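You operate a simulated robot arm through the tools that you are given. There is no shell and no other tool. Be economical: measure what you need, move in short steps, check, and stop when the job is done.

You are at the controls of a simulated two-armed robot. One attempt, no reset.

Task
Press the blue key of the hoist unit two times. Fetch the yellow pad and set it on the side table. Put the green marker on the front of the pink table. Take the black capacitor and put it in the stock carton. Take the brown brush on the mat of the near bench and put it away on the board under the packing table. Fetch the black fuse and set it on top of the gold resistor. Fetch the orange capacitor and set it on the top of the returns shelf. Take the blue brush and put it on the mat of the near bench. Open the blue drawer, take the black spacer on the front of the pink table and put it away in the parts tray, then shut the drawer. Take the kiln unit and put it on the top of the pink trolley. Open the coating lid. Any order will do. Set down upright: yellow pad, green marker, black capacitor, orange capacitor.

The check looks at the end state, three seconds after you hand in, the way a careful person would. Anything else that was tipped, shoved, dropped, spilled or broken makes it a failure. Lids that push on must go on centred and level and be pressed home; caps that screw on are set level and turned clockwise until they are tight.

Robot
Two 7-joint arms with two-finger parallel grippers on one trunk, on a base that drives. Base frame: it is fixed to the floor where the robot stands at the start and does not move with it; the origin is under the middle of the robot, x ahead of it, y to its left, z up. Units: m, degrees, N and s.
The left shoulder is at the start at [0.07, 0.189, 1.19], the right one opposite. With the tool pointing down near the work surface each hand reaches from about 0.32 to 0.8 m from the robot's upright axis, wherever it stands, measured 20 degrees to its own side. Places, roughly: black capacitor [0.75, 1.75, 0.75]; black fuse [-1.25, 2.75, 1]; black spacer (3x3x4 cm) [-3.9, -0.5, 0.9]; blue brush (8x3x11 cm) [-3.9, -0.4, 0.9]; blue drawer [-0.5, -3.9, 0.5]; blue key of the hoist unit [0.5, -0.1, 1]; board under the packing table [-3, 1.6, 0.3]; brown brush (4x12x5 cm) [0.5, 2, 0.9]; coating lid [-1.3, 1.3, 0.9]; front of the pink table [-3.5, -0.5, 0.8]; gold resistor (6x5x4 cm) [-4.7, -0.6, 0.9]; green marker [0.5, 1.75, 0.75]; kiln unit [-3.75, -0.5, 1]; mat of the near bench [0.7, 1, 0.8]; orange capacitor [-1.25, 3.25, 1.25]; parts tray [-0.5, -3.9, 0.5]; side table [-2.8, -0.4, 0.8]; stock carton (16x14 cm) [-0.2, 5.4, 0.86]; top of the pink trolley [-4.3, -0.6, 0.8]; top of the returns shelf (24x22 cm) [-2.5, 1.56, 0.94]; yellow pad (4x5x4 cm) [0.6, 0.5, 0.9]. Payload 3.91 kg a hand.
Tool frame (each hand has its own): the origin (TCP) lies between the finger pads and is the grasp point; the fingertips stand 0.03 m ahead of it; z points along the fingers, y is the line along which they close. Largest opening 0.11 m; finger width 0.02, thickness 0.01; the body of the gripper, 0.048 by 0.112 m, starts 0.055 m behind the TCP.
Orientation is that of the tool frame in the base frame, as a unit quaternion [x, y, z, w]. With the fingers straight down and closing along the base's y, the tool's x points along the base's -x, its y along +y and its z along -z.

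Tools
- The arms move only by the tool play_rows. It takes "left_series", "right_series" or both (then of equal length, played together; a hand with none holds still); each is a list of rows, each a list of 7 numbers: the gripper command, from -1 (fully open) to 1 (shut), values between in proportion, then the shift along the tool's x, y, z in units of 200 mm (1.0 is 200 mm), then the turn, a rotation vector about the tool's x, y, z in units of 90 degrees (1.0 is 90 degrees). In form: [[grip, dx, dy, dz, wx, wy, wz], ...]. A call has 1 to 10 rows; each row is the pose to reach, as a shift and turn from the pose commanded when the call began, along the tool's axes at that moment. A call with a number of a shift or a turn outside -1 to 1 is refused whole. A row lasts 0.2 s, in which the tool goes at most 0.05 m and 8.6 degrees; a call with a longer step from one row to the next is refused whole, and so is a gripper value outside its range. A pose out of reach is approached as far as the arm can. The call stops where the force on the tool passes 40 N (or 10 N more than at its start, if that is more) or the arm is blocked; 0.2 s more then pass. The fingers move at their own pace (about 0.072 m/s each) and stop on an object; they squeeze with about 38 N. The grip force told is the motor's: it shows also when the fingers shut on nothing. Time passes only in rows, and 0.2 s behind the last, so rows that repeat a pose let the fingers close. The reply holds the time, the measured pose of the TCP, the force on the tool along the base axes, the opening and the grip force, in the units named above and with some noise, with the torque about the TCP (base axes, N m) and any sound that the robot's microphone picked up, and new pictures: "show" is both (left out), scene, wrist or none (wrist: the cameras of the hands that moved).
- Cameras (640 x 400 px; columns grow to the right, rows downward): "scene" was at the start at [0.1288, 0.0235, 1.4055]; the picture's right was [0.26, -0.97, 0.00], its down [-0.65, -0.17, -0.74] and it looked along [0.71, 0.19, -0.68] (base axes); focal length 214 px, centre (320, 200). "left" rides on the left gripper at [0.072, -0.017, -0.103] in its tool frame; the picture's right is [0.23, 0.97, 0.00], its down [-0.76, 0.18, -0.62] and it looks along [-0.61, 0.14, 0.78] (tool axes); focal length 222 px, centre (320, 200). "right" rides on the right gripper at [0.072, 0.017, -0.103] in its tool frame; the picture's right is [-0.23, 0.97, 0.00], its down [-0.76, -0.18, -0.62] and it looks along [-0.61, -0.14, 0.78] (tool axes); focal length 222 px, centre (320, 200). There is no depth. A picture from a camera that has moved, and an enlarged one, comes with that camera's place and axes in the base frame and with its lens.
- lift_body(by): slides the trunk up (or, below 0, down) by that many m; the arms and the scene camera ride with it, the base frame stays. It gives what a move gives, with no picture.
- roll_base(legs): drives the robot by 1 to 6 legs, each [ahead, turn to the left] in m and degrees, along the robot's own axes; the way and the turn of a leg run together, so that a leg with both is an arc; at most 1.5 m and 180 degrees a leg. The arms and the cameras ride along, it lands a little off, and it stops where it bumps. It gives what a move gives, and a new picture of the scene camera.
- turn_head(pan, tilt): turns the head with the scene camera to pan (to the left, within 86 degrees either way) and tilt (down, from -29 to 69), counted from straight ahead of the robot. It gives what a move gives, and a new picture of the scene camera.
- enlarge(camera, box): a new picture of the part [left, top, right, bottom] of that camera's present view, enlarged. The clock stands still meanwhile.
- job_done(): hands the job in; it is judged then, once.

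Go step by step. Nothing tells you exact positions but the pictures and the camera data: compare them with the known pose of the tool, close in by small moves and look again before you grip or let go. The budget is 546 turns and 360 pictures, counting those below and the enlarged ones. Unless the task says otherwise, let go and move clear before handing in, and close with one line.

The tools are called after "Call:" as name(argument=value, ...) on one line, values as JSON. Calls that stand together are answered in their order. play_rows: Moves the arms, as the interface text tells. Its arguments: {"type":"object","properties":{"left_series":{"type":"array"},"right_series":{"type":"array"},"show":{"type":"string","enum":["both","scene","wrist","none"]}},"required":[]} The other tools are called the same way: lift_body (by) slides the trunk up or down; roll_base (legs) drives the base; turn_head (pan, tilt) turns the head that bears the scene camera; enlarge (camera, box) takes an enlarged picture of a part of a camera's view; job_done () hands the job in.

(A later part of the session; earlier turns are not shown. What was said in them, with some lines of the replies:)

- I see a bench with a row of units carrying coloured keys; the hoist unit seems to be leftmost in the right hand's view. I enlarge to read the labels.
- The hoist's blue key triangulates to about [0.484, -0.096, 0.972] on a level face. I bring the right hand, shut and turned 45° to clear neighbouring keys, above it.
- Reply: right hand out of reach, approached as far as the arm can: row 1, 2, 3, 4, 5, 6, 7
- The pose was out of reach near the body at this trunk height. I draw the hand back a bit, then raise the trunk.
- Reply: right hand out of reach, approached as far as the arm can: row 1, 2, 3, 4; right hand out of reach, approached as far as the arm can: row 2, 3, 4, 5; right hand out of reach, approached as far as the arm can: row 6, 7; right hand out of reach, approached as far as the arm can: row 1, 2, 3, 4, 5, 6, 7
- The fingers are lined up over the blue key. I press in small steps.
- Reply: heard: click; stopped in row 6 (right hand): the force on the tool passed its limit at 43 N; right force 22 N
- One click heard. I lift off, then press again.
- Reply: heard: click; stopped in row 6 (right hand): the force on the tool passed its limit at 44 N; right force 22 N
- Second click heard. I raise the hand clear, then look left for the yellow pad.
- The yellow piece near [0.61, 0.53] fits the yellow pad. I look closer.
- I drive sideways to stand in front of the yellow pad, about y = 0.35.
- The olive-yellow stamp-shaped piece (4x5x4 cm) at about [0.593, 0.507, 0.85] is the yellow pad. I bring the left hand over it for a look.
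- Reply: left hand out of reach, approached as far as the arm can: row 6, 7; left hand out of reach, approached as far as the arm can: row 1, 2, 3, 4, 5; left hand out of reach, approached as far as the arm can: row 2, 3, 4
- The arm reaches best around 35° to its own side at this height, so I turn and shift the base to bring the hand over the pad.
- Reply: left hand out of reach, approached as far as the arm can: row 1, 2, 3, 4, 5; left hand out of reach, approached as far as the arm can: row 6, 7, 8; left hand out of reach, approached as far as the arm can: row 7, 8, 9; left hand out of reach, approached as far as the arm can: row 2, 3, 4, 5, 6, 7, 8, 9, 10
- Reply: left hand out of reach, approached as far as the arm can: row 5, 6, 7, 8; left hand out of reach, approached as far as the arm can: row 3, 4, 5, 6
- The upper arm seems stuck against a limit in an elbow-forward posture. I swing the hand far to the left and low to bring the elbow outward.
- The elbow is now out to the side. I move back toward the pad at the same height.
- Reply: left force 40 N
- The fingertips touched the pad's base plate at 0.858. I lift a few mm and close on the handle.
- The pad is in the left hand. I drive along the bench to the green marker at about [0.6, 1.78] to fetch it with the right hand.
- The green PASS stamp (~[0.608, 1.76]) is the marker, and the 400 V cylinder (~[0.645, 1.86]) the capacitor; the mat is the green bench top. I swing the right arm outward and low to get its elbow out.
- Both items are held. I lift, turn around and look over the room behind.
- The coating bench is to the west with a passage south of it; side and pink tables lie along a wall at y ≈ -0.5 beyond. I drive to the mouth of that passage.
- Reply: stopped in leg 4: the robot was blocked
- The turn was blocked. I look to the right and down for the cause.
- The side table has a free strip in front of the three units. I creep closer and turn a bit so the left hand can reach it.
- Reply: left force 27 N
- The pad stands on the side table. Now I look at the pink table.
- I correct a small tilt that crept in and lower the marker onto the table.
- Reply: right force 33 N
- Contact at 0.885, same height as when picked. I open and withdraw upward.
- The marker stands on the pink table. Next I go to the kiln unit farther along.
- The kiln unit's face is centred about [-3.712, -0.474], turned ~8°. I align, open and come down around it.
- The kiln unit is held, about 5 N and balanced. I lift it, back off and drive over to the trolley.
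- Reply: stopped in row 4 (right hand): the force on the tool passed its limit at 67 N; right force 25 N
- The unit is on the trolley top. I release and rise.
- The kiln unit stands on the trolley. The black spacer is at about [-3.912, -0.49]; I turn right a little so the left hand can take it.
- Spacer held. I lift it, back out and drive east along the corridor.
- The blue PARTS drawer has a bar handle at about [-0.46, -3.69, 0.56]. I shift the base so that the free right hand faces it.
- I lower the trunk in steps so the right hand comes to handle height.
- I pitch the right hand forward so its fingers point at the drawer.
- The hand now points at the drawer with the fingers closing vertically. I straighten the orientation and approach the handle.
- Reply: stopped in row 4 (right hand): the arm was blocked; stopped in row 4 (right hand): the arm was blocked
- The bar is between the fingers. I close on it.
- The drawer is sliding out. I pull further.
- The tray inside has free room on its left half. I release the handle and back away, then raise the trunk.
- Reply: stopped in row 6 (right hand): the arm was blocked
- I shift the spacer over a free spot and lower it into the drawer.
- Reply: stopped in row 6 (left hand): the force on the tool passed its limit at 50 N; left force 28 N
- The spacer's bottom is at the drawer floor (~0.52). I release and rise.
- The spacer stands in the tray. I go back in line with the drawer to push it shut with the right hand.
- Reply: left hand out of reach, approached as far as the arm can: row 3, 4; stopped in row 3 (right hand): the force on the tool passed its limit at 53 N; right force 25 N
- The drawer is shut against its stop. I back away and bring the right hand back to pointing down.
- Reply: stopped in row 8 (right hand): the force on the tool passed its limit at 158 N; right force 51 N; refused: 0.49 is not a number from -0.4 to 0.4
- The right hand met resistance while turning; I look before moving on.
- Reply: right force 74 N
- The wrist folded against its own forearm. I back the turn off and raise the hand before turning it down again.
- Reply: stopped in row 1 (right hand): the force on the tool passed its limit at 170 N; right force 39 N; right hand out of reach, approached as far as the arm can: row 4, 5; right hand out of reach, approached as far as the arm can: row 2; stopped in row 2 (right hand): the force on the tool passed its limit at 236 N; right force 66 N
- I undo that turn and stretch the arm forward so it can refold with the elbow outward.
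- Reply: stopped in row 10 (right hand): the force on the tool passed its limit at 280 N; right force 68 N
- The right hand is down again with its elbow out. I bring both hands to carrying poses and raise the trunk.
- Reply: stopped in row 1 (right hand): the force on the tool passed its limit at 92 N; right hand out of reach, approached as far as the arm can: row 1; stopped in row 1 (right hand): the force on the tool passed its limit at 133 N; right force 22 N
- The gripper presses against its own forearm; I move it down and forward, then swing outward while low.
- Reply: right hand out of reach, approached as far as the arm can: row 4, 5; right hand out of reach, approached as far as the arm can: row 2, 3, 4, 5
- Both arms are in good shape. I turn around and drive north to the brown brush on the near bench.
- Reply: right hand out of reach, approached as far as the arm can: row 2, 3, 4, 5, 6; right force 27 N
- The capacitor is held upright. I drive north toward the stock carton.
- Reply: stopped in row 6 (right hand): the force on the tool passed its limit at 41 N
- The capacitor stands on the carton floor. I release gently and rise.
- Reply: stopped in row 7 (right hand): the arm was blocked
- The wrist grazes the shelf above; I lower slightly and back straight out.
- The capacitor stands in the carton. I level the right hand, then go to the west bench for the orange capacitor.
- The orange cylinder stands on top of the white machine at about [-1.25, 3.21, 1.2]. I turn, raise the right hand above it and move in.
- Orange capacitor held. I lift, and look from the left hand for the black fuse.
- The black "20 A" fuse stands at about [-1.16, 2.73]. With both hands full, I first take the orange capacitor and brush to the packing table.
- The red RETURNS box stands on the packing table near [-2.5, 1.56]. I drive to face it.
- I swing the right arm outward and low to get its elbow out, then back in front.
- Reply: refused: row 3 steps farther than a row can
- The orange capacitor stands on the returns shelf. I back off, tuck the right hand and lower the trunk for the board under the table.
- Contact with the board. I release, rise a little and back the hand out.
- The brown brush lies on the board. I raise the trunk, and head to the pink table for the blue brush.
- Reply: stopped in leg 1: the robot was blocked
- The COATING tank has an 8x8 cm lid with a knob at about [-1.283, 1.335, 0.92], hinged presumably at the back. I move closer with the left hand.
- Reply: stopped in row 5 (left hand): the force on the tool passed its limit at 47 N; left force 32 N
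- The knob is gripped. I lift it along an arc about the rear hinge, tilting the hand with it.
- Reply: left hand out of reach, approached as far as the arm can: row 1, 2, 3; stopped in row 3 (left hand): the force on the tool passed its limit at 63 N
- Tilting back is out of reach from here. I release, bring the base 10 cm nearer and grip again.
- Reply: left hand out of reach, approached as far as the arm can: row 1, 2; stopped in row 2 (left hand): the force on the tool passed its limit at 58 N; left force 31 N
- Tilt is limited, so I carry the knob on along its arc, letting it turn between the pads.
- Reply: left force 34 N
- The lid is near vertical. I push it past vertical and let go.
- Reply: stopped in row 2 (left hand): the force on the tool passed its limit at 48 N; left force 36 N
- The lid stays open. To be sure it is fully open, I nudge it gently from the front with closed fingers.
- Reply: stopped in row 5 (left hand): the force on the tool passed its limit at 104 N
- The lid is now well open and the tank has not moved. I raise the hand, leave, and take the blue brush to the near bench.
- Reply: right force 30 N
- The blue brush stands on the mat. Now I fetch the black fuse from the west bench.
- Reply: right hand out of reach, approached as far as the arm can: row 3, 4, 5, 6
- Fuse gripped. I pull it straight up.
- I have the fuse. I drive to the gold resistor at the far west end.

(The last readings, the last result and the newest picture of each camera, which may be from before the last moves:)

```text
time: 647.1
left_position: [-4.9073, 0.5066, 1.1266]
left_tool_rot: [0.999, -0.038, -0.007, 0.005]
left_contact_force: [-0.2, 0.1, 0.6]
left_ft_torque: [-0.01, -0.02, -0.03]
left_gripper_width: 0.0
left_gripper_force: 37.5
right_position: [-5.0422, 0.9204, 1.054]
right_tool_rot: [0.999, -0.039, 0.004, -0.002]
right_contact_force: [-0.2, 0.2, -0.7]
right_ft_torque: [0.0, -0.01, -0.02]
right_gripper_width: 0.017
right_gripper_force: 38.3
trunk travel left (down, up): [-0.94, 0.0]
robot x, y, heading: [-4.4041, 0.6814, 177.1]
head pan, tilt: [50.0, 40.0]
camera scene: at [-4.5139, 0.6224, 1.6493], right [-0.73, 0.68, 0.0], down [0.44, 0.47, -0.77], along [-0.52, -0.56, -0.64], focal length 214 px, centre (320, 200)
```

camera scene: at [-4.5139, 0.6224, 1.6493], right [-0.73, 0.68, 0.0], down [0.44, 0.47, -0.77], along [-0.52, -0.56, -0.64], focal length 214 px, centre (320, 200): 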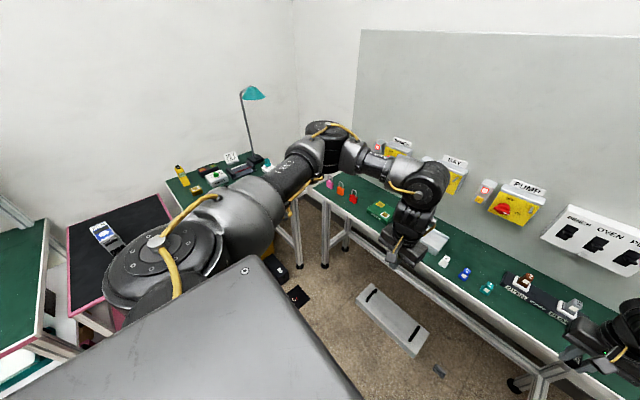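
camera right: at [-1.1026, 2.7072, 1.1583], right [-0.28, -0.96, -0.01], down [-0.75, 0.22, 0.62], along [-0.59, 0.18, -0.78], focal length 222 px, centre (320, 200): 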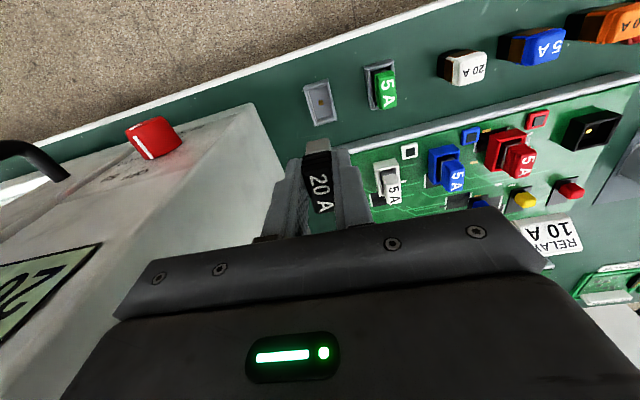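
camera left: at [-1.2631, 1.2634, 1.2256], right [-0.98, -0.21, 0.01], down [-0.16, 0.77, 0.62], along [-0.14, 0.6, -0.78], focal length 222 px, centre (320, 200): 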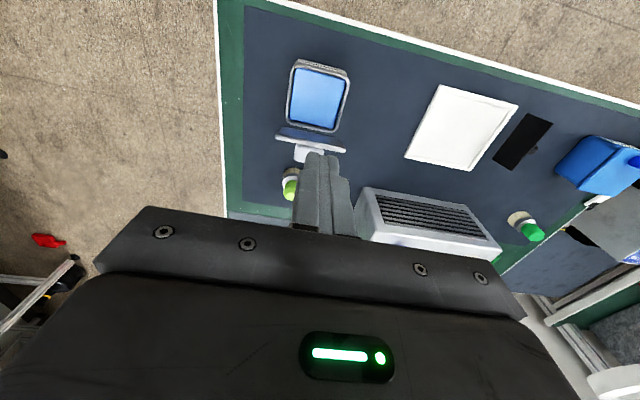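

Call:
roll_base(legs=[[0, 46], [0, 46.5], [0.45, 0]])

Call:
turn_head(pan=-15, tilt=45)

Call:
enlarge(camera="right", box=[0, 0, 640, 400])

```text
time: 654.0
left_position: [-4.2133, -0.2596, 1.1289]
left_tool_rot: [0.72, 0.694, -0.002, 0.008]
left_contact_force: [0.2, 0.7, 0.1]
left_ft_torque: [0.06, 0.0, 0.01]
left_gripper_width: 0.0003
left_gripper_force: 37.5
right_position: [-4.6222, -0.4109, 1.0537]
right_tool_rot: [0.72, 0.694, 0.0, -0.003]
right_contact_force: [-0.8, -0.1, 0.3]
right_ft_torque: [0.02, 0.0, -0.01]
right_gripper_width: 0.0166
right_gripper_force: 38.1
trunk travel left (down, up): [-0.94, 0.0]
robot x, y, heading: [-4.4057, 0.2328, -90.8]
head pan, tilt: [50.0, 40.0]
camera scene: at [-4.345, 0.1328, 1.6494], right [-0.65, -0.76, 0.0], down [-0.49, 0.42, -0.77], along [0.58, -0.5, -0.64], focal length 214 px, centre (320, 200)
```

scene: 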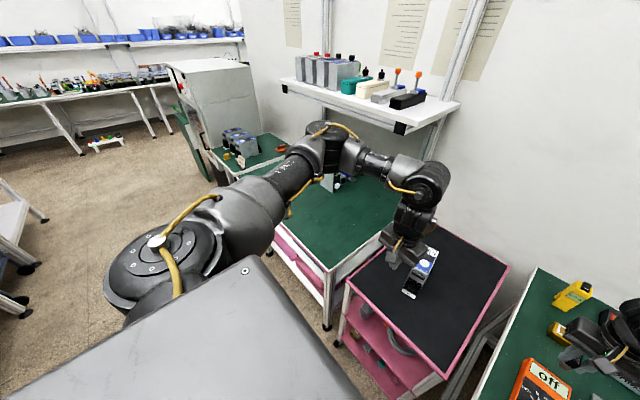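

```text
time: 655.4
left_position: [-4.2138, -0.2614, 1.1272]
left_tool_rot: [0.72, 0.694, -0.002, 0.006]
left_contact_force: [0.5, 0.1, 0.4]
left_ft_torque: [0.0, 0.0, -0.02]
left_gripper_width: 0.0001
left_gripper_force: 38.1
right_position: [-4.6219, -0.4112, 1.0531]
right_tool_rot: [0.721, 0.693, 0.001, -0.005]
right_contact_force: [0.0, -0.4, -0.7]
right_ft_torque: [0.02, 0.02, 0.01]
right_gripper_width: 0.0166
right_gripper_force: 37.9
trunk travel left (down, up): [-0.94, 0.0]
robot x, y, heading: [-4.4057, 0.2363, -90.7]
head pan, tilt: [-15.0, 45.0]
camera scene: at [-4.4314, 0.1075, 1.642], right [-0.96, 0.27, 0.0], down [0.19, 0.68, -0.71], along [-0.19, -0.68, -0.71], focal length 214 px, centre (320, 200)
```

scene: 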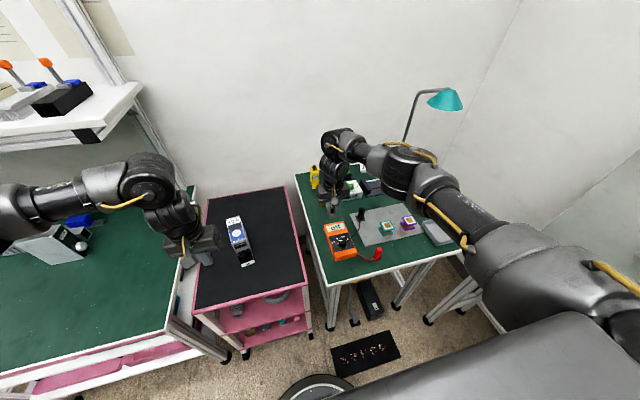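

```text
1.00 times, centred on (320, 200) of right (not enlarged: the box is as wide or as high as the picture)
camera zoom: at [-4.6011, -0.3393, 1.1575], right [0.96, -0.26, -0.01], down [-0.2, -0.76, 0.62], along [-0.17, -0.6, -0.79], focal length 222 px, centre (320, 200)
```

zoom: 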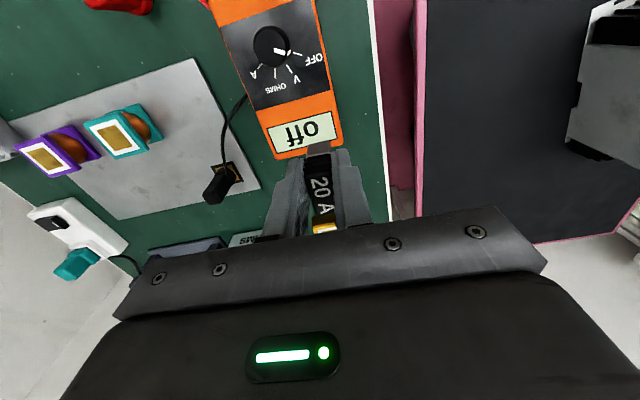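

Call:
roll_base(legs=[[0.16, 0]])

Call:
enlarge(camera="right", box=[160, 60, 480, 260])

Call:
enlarge(camera="scene", box=[290, 140, 470, 270])

```text
time: 656.8
left_position: [-4.217, -0.4162, 1.1295]
left_tool_rot: [0.722, 0.692, -0.002, 0.008]
left_contact_force: [0.4, 0.3, 0.1]
left_ft_torque: [-0.02, 0.02, 0.03]
left_gripper_width: 0.0002
left_gripper_force: 38.1
right_position: [-4.6254, -0.5643, 1.0548]
right_tool_rot: [0.722, 0.692, 0.0, -0.003]
right_contact_force: [-0.6, 0.0, -0.3]
right_ft_torque: [-0.04, 0.0, 0.01]
right_gripper_width: 0.0164
right_gripper_force: 38.0
trunk travel left (down, up): [-0.94, 0.0]
robot x, y, heading: [-4.4099, 0.08, -90.7]
head pan, tilt: [-15.0, 45.0]
camera scene: at [-4.4339, -0.045, 1.6424], right [-0.96, 0.27, 0.0], down [0.19, 0.68, -0.71], along [-0.19, -0.68, -0.71], focal length 214 px, centre (320, 200)
```

scene: 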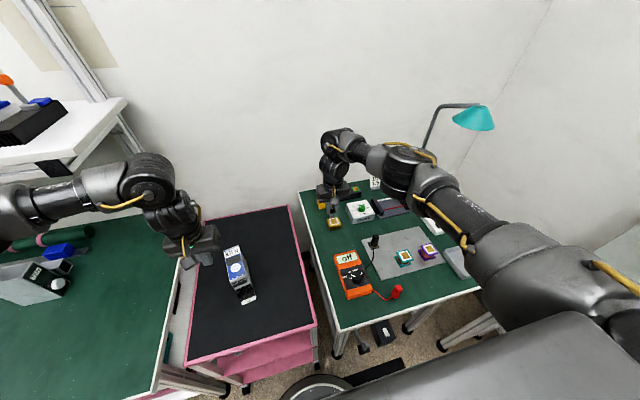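

```text
2.00 times, centred on (320, 160) of right
camera zoom: at [-4.6051, -0.4927, 1.1594], right [0.96, -0.27, -0.01], down [-0.21, -0.76, 0.62], along [-0.17, -0.6, -0.78], focal length 444 px, centre (320, 280)
```

zoom: 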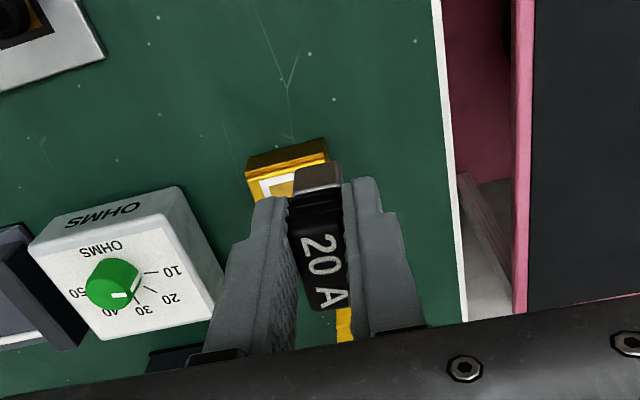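

```text
3.08 times, centred on (380, 205) of scene
camera zoom: at [-4.4339, -0.045, 1.6424], right [-0.96, 0.27, 0.0], down [0.19, 0.68, -0.71], along [-0.19, -0.68, -0.71], focal length 660 px, centre (135, 185)
```

zoom: 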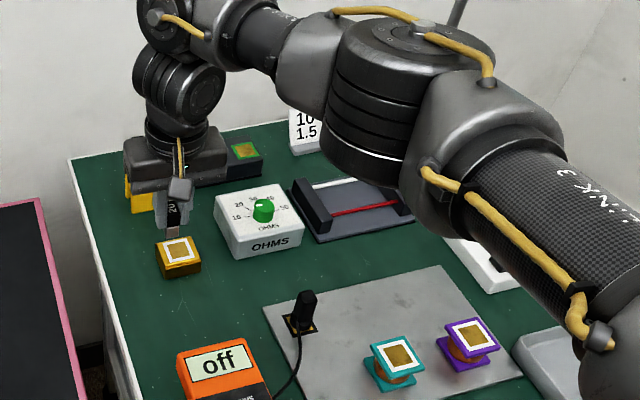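

Call:
play_rows(right_series=[[1, -0.15, -0.08, 0, 0, 0, 0], [1, -0.287, -0.163, 0, 0, 0, 0], [1, -0.287, -0.163, 0.2, 0, 0, 0], [1, -0.287, -0.163, 0.38, 0, 0, 0]], show="wrist")

Call:
enlarge(camera="scene", box=[290, 150, 390, 250])

```text
time: 657.8
left_position: [-4.2197, -0.4199, 1.1268]
left_tool_rot: [0.72, 0.693, 0.0, 0.007]
left_contact_force: [-0.3, -0.1, -0.4]
left_ft_torque: [-0.01, 0.0, 0.0]
left_gripper_width: 0.0
left_gripper_force: 37.7
right_position: [-4.6613, -0.6088, 1.0013]
right_tool_rot: [0.723, 0.691, 0.003, -0.002]
right_contact_force: [-0.1, 0.2, 0.1]
right_ft_torque: [0.03, -0.06, 0.02]
right_gripper_width: 0.0164
right_gripper_force: 37.6
right hand out of reach, approached as far as the arm can: row 1, 2, 3, 4
trunk travel left (down, up): [-0.94, 0.0]
robot x, y, heading: [-4.4109, 0.0775, -90.6]
head pan, tilt: [-15.0, 45.0]
camera right: at [-4.6405, -0.5357, 1.106], right [0.96, -0.27, 0.0], down [-0.21, -0.76, 0.62], along [-0.17, -0.6, -0.79], focal length 222 px, centre (320, 200)
```

right: 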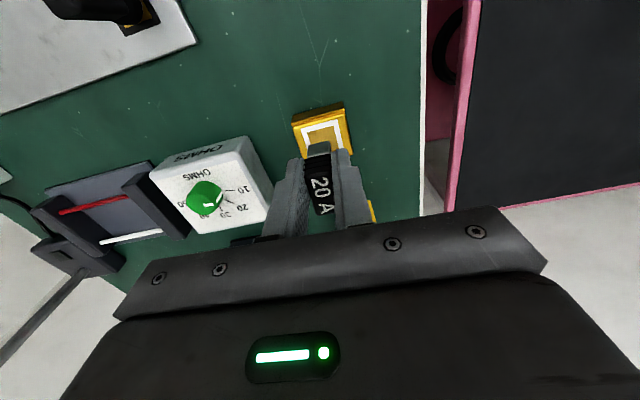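

```text
4.00 times, centred on (340, 200) of scene
camera zoom: at [-4.4376, -0.0508, 1.6419], right [-0.96, 0.27, 0.0], down [0.19, 0.68, -0.71], along [-0.19, -0.68, -0.71], focal length 858 px, centre (240, 200)
```

zoom: 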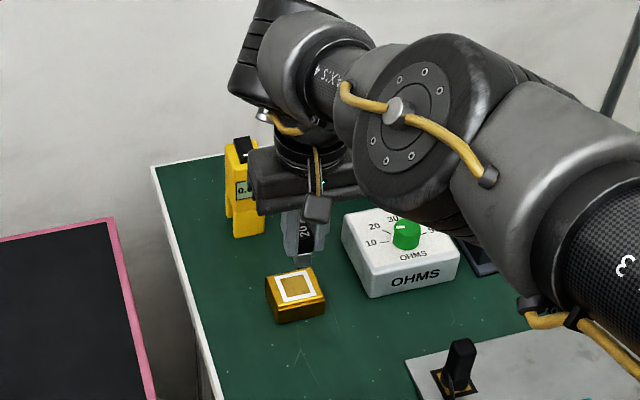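

Call:
play_rows(right_series=[[1, 0.2, 0, 0, 0, 0, 0], [1, 0.35, 0, 0, 0, 0, 0]], show="none")

Call:
roll_base(legs=[[0.08, 0]])

```text
time: 658.4
left_position: [-4.2209, -0.4187, 1.1287]
left_tool_rot: [0.722, 0.692, -0.001, 0.008]
left_contact_force: [0.1, 0.1, 0.0]
left_ft_torque: [0.02, -0.04, -0.01]
left_gripper_width: 0.0001
left_gripper_force: 37.8
right_position: [-4.6577, -0.5374, 1.0028]
right_tool_rot: [0.722, 0.691, 0.001, -0.003]
right_contact_force: [0.6, 0.4, -0.4]
right_ft_torque: [0.0, -0.03, 0.0]
right_gripper_width: 0.0166
right_gripper_force: 38.4
trunk travel left (down, up): [-0.94, 0.0]
robot x, y, heading: [-4.4111, 0.0798, -90.7]
head pan, tilt: [-15.0, 45.0]
```

```text
time: 659.4
left_position: [-4.2166, -0.4361, 1.1375]
left_tool_rot: [0.721, 0.692, -0.011, 0.017]
left_contact_force: [0.2, -0.4, -1.3]
left_ft_torque: [0.01, 0.0, 0.0]
left_gripper_width: 0.0
left_gripper_force: 37.4
right_position: [-4.6575, -0.5614, 1.0174]
right_tool_rot: [0.723, 0.691, -0.012, 0.009]
right_contact_force: [-0.2, -0.7, -0.9]
right_ft_torque: [0.07, -0.03, 0.0]
right_gripper_width: 0.0166
right_gripper_force: 37.7
trunk travel left (down, up): [-0.94, 0.0]
robot x, y, heading: [-4.4123, 0.0323, -90.7]
head pan, tilt: [-15.0, 45.0]
stopped in leg 1: the robot was blocked; the commanded pose is now the measured one
camera scene: at [-4.4351, -0.0949, 1.6418], right [-0.96, 0.27, 0.0], down [0.19, 0.68, -0.71], along [-0.19, -0.68, -0.71], focal length 214 px, centre (320, 200)
```

scene: 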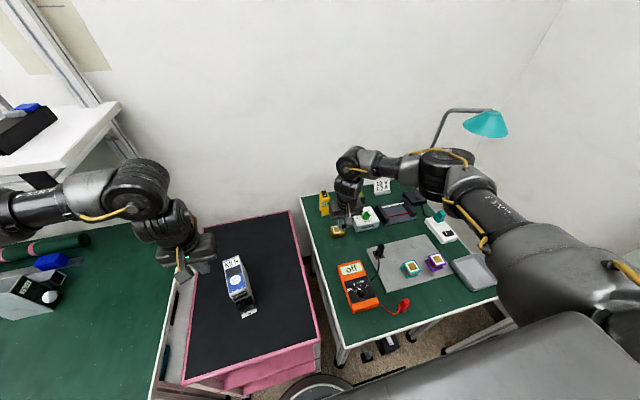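

The base touched the trolley or table; I back off a little and instead lower the trunk for more reach.

Call:
roll_base(legs=[[-0.03, 0]])

Call:
play_rows(right_series=[[1, 0, 0, -0.2, 0, 0, 0], [1, 0, 0, -0.4, 0, 0, 0], [1, 0, 0, -0.6, 0, 0, 0], [1, 0, 0, -0.75, 0, 0, 0]], left_series=[[1, 0.1, 0, -0.2, 0, 0, 0], [1, 0.2, 0, -0.4, 0, 0, 0], [1, 0.3, 0, -0.5, 0, 0, 0], [1, 0.4, 0, -0.5, 0, 0, 0]], show="none")

Call:
lift_body(by=-0.15)

Call:
enlarge(camera="right", box=[0, 0, 640, 400])

```text
time: 660.2
left_position: [-4.2176, -0.4206, 1.1325]
left_tool_rot: [0.721, 0.693, -0.007, 0.012]
left_contact_force: [1.1, 0.4, -0.5]
left_ft_torque: [0.03, 0.0, 0.02]
left_gripper_width: 0.0
left_gripper_force: 37.4
right_position: [-4.6553, -0.544, 1.0087]
right_tool_rot: [0.724, 0.69, -0.006, 0.003]
right_contact_force: [-0.4, -0.5, -0.9]
right_ft_torque: [0.01, 0.01, -0.01]
right_gripper_width: 0.0166
right_gripper_force: 37.6
trunk travel left (down, up): [-0.94, 0.0]
robot x, y, heading: [-4.4125, 0.0639, -90.7]
head pan, tilt: [-15.0, 45.0]
camera scene: at [-4.4347, -0.0681, 1.6417], right [-0.96, 0.27, 0.0], down [0.19, 0.68, -0.71], along [-0.19, -0.68, -0.71], focal length 214 px, centre (320, 200)
```

scene: 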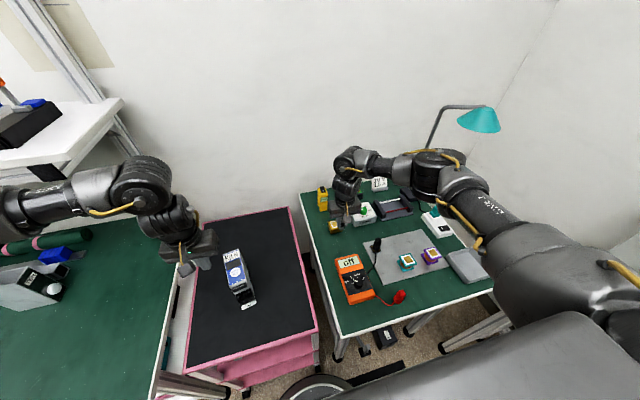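

```text
time: 661.2
left_position: [-4.1751, -0.3974, 1.2292]
left_tool_rot: [0.723, 0.691, -0.007, 0.011]
left_contact_force: [-0.3, -0.3, 0.1]
left_ft_torque: [-0.01, 0.0, 0.0]
left_gripper_width: 0.0
left_gripper_force: 37.8
left hand out of reach, approached as far as the arm can: row 1, 2, 3, 4
right_position: [-4.6557, -0.5388, 1.1596]
right_tool_rot: [0.724, 0.69, -0.007, 0.003]
right_contact_force: [-0.1, 0.7, -0.1]
right_ft_torque: [-0.02, -0.05, 0.0]
right_gripper_width: 0.0166
right_gripper_force: 37.9
trunk travel left (down, up): [-0.94, 0.0]
robot x, y, heading: [-4.4086, 0.0624, -90.7]
head pan, tilt: [-15.0, 45.0]
```

```text
time: 662.9
left_position: [-4.1771, -0.3991, 1.0793]
left_tool_rot: [0.721, 0.692, -0.007, 0.01]
left_contact_force: [0.5, -0.1, -0.1]
left_ft_torque: [0.01, 0.0, 0.0]
left_gripper_width: 0.0
left_gripper_force: 37.5
right_position: [-4.6552, -0.5399, 1.0096]
right_tool_rot: [0.724, 0.69, -0.007, 0.004]
right_contact_force: [0.1, 0.9, -0.4]
right_ft_torque: [-0.01, -0.03, -0.01]
right_gripper_width: 0.0165
right_gripper_force: 38.1
trunk travel left (down, up): [-0.79, 0.15]
robot x, y, heading: [-4.4091, 0.0632, -90.8]
head pan, tilt: [-15.0, 45.0]
```

```text
1.00 times, centred on (320, 200) of right (not enlarged: the box is as wide or as high as the picture)
camera zoom: at [-4.6336, -0.4659, 1.1115], right [0.96, -0.27, 0.0], down [-0.21, -0.74, 0.64], along [-0.17, -0.61, -0.77], focal length 222 px, centre (320, 200)
```

zoom: 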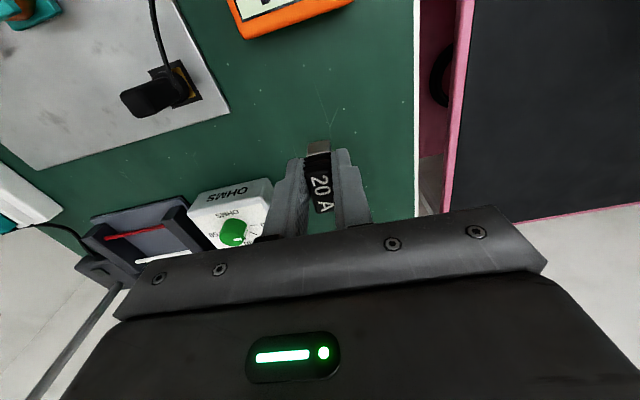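

Call:
play_rows(right_series=[[1, -0.2, -0.01, 0, 0, 0.013, 0], [1, -0.42, -0.015, 0, 0, 0.013, 0], [1, -0.42, -0.015, 0.1, 0, 0.013, 0]], show="wrist")

Call:
enlarge(camera="scene", box=[290, 120, 390, 220])

```text
time: 663.7
left_position: [-4.1788, -0.3983, 1.0785]
left_tool_rot: [0.723, 0.691, -0.007, 0.011]
left_contact_force: [-0.5, -0.4, 0.4]
left_ft_torque: [-0.03, -0.02, 0.04]
left_gripper_width: 0.0
left_gripper_force: 37.4
right_position: [-4.6623, -0.6231, 0.9898]
right_tool_rot: [0.723, 0.691, 0.001, -0.002]
right_contact_force: [-0.1, 0.5, -0.4]
right_ft_torque: [-0.02, -0.11, 0.01]
right_gripper_width: 0.0166
right_gripper_force: 38.2
trunk travel left (down, up): [-0.79, 0.15]
robot x, y, heading: [-4.4106, 0.0642, -90.7]
head pan, tilt: [-15.0, 45.0]
camera right: at [-4.641, -0.5517, 1.094], right [0.96, -0.27, 0.0], down [-0.21, -0.76, 0.62], along [-0.17, -0.6, -0.79], focal length 222 px, centre (320, 200)
```

right: 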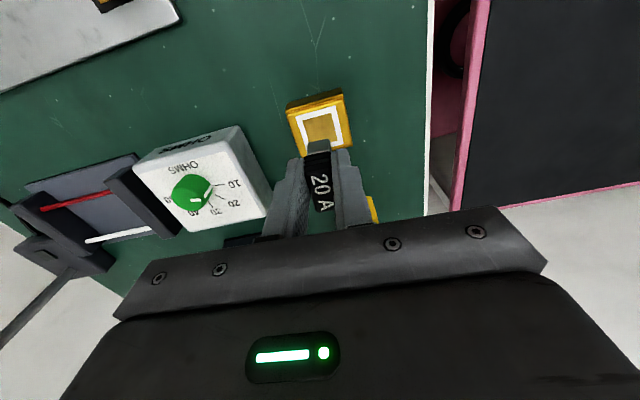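

```text
4.00 times, centred on (340, 170) of scene
camera zoom: at [-4.4364, -0.0643, 1.4921], right [-0.96, 0.27, 0.0], down [0.19, 0.68, -0.71], along [-0.19, -0.68, -0.71], focal length 858 px, centre (240, 320)
```

zoom: 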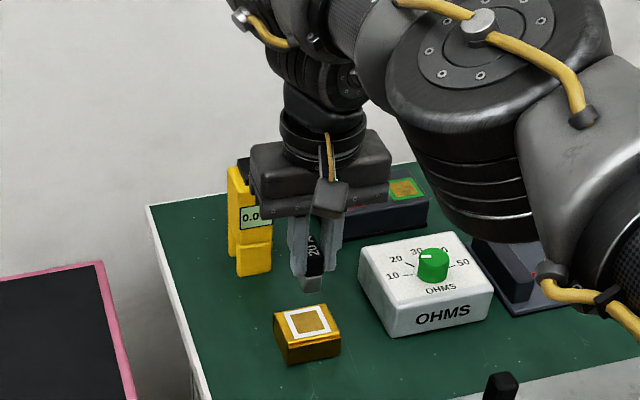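

Call:
play_rows(right_series=[[1, 0, 0, 0.12, 0, 0, 0], [1, 0, 0, 0.2, 0, 0, 0], [1, 0, 0, 0.24, 0, 0, 0], [1, 0, 0, 0.26, 0, 0, 0], [1, 0, 0, 0.28, 0, 0, 0], [1, 0, 0, 0.3, 0, 0, 0], [1, 0, 0, 0.32, 0, 0, 0]], show="wrist")

Call:
enlarge(camera="scene", box=[290, 120, 390, 220])

```text
time: 665.2
left_position: [-4.1765, -0.3949, 1.0786]
left_tool_rot: [0.723, 0.69, -0.008, 0.01]
left_contact_force: [0.6, -0.3, -0.1]
left_ft_torque: [0.01, 0.01, 0.03]
left_gripper_width: 0.0
left_gripper_force: 37.9
right_position: [-4.6617, -0.6249, 0.9388]
right_tool_rot: [0.725, 0.689, -0.004, 0.001]
right_contact_force: [1.9, 11.3, 22.8]
right_ft_torque: [0.68, -0.11, -0.01]
right_gripper_width: 0.0165
right_gripper_force: 37.2
trunk travel left (down, up): [-0.79, 0.15]
robot x, y, heading: [-4.4095, 0.0618, -90.8]
head pan, tilt: [-15.0, 45.0]
stopped in row 7 (right hand): the force on the tool passed its limit at 44 N (the readings are from after the stop); the commanded pose is now the measured one
camera right: at [-4.6399, -0.5514, 1.0415], right [0.96, -0.28, 0.0], down [-0.21, -0.75, 0.63], along [-0.18, -0.6, -0.78], focal length 222 px, centre (320, 200)
```

right: 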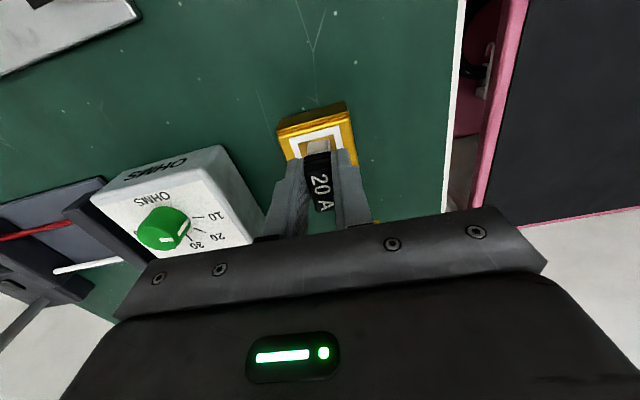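

```text
4.00 times, centred on (340, 170) of scene
camera zoom: at [-4.4325, -0.0608, 1.4925], right [-0.96, 0.27, 0.0], down [0.19, 0.68, -0.71], along [-0.19, -0.68, -0.7], focal length 858 px, centre (240, 320)
```

zoom: 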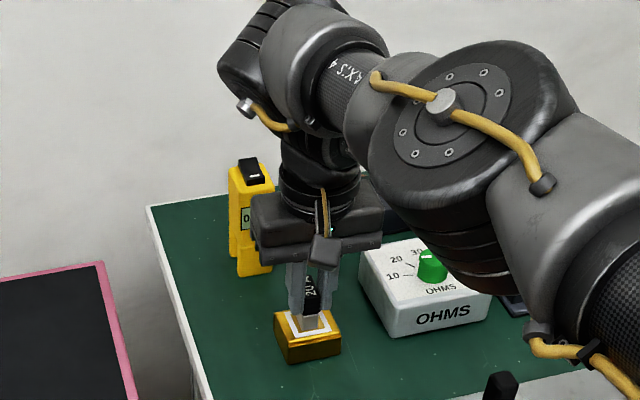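

The fuse stands on the gold resistor. I release it gently and rise.

Call:
play_rows(right_series=[[1, 0, 0, -0.01, 0, 0, 0], [0.55, 0, 0, -0.01, 0, 0, 0], [0.4, 0, 0, -0.01, 0, 0, 0], [0.4, 0, 0, -0.1, 0, 0, 0], [0.4, 0, 0, -0.25, 0, 0, 0], [0.4, 0, 0, -0.45, 0, 0, 0], [0.4, 0.05, 0, -0.6, 0, 0, 0]], show="wrist")

Call:
enlarge(camera="scene", box=[290, 120, 390, 220])

```text
time: 666.8
left_position: [-4.1775, -0.3982, 1.0797]
left_tool_rot: [0.723, 0.691, -0.006, 0.011]
left_contact_force: [0.1, -0.2, 0.5]
left_ft_torque: [0.0, -0.01, 0.02]
left_gripper_width: 0.0
left_gripper_force: 37.8
right_position: [-4.6649, -0.6147, 1.0543]
right_tool_rot: [0.724, 0.689, -0.003, 0.0]
right_contact_force: [0.3, -0.7, 0.1]
right_ft_torque: [0.02, -0.04, -0.01]
right_gripper_width: 0.0328
right_gripper_force: 0.1
trunk travel left (down, up): [-0.79, 0.15]
robot x, y, heading: [-4.4117, 0.0613, -90.8]
head pan, tilt: [-15.0, 45.0]
camera right: at [-4.643, -0.5424, 1.1588], right [0.96, -0.27, 0.0], down [-0.21, -0.75, 0.63], along [-0.17, -0.6, -0.78], focal length 222 px, centre (320, 200)
```

right: 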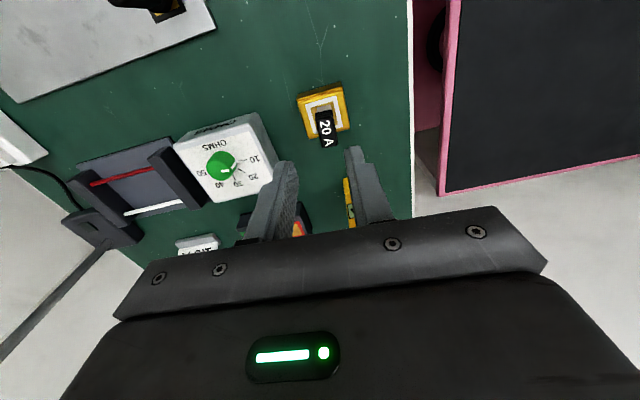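

```text
4.00 times, centred on (340, 170) of scene
camera zoom: at [-4.436, -0.0638, 1.492], right [-0.96, 0.27, 0.0], down [0.19, 0.68, -0.71], along [-0.19, -0.68, -0.71], focal length 858 px, centre (240, 320)
```

zoom: 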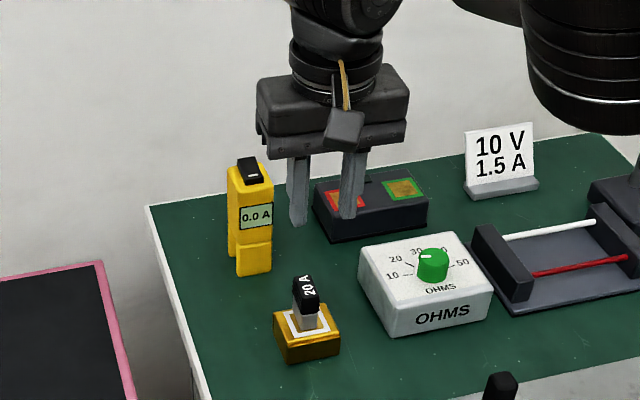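

All tasks seem done; I back away and check the trolley, pink and side tables.

Call:
roll_base(legs=[[-0.4, 0]])

Call:
turn_head(pan=30, tilt=40)

Call:
enlarge(camera="scene", box=[0, 100, 640, 400])

```text
time: 669.3
left_position: [-4.1724, 0.0077, 1.0769]
left_tool_rot: [0.725, 0.689, -0.006, 0.009]
left_contact_force: [-0.3, 0.8, -0.5]
left_ft_torque: [-0.01, 0.0, 0.03]
left_gripper_width: 0.0
left_gripper_force: 37.8
right_position: [-4.6591, -0.2074, 1.0534]
right_tool_rot: [0.725, 0.688, -0.003, 0.0]
right_contact_force: [0.1, -0.1, -0.6]
right_ft_torque: [0.0, 0.03, 0.02]
right_gripper_width: 0.0328
right_gripper_force: 0.0
trunk travel left (down, up): [-0.79, 0.15]
robot x, y, heading: [-4.4029, 0.466, -91.1]
head pan, tilt: [-15.0, 45.0]
camera scene: at [-4.4277, 0.3422, 1.4919], right [-0.96, 0.28, 0.0], down [0.2, 0.68, -0.71], along [-0.2, -0.68, -0.71], focal length 214 px, centre (320, 200)
```

scene: 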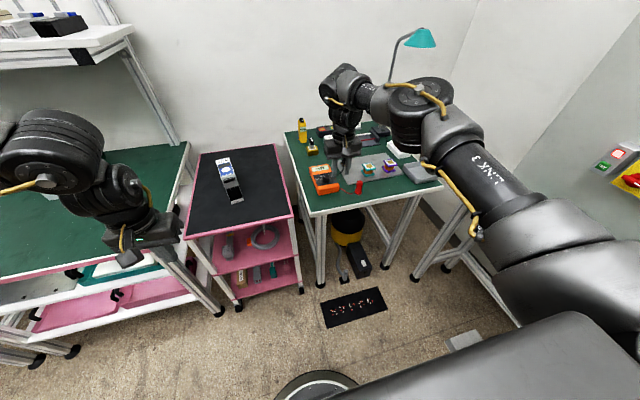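

```text
time: 670.4
left_position: [-4.173, 0.0078, 1.0787]
left_tool_rot: [0.725, 0.689, -0.008, 0.01]
left_contact_force: [-0.6, 0.9, -0.2]
left_ft_torque: [-0.01, 0.02, -0.01]
left_gripper_width: 0.0001
left_gripper_force: 37.0
right_position: [-4.66, -0.2073, 1.0543]
right_tool_rot: [0.726, 0.688, -0.003, -0.001]
right_contact_force: [0.5, -0.7, -0.3]
right_ft_torque: [0.01, -0.01, 0.0]
right_gripper_width: 0.0327
right_gripper_force: 0.1
trunk travel left (down, up): [-0.79, 0.15]
robot x, y, heading: [-4.404, 0.4736, -91.1]
head pan, tilt: [30.0, 40.0]
camera scene: at [-4.3642, 0.3466, 1.4992], right [-0.88, -0.48, 0.0], down [-0.31, 0.56, -0.77], along [0.37, -0.67, -0.64], focal length 214 px, centre (320, 200)
```

scene: 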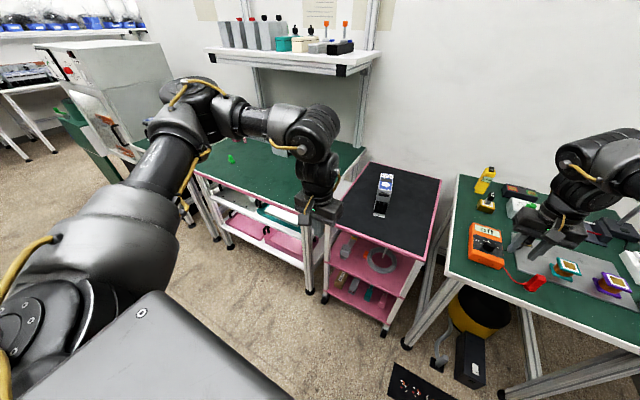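

```text
1.00 times, centred on (320, 250) of scene (not enlarged: the box is as wide or as high as the picture)
camera zoom: at [-4.3642, 0.3466, 1.4992], right [-0.88, -0.48, 0.0], down [-0.31, 0.56, -0.77], along [0.37, -0.67, -0.64], focal length 214 px, centre (320, 150)
```

zoom: 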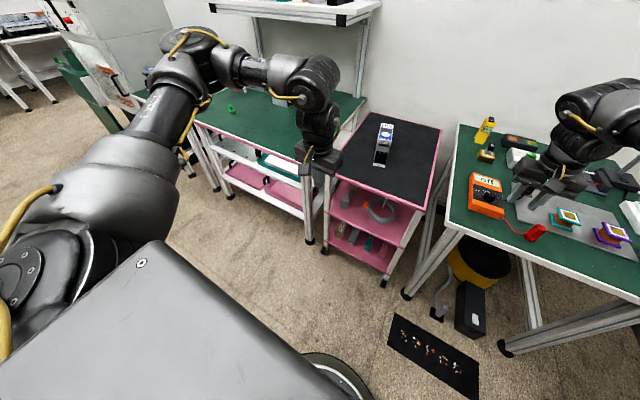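

Everything looks in place: the trolley has not moved, the kiln unit, marker and fuse all stand where I put them, and both hands are empty and clear. I hand in.

Call:
job_done()

```text
The job is handed in.
```

I carried out every task on the list and handed the job in, with both hands empty and clear; the check's verdict hasn't come back.
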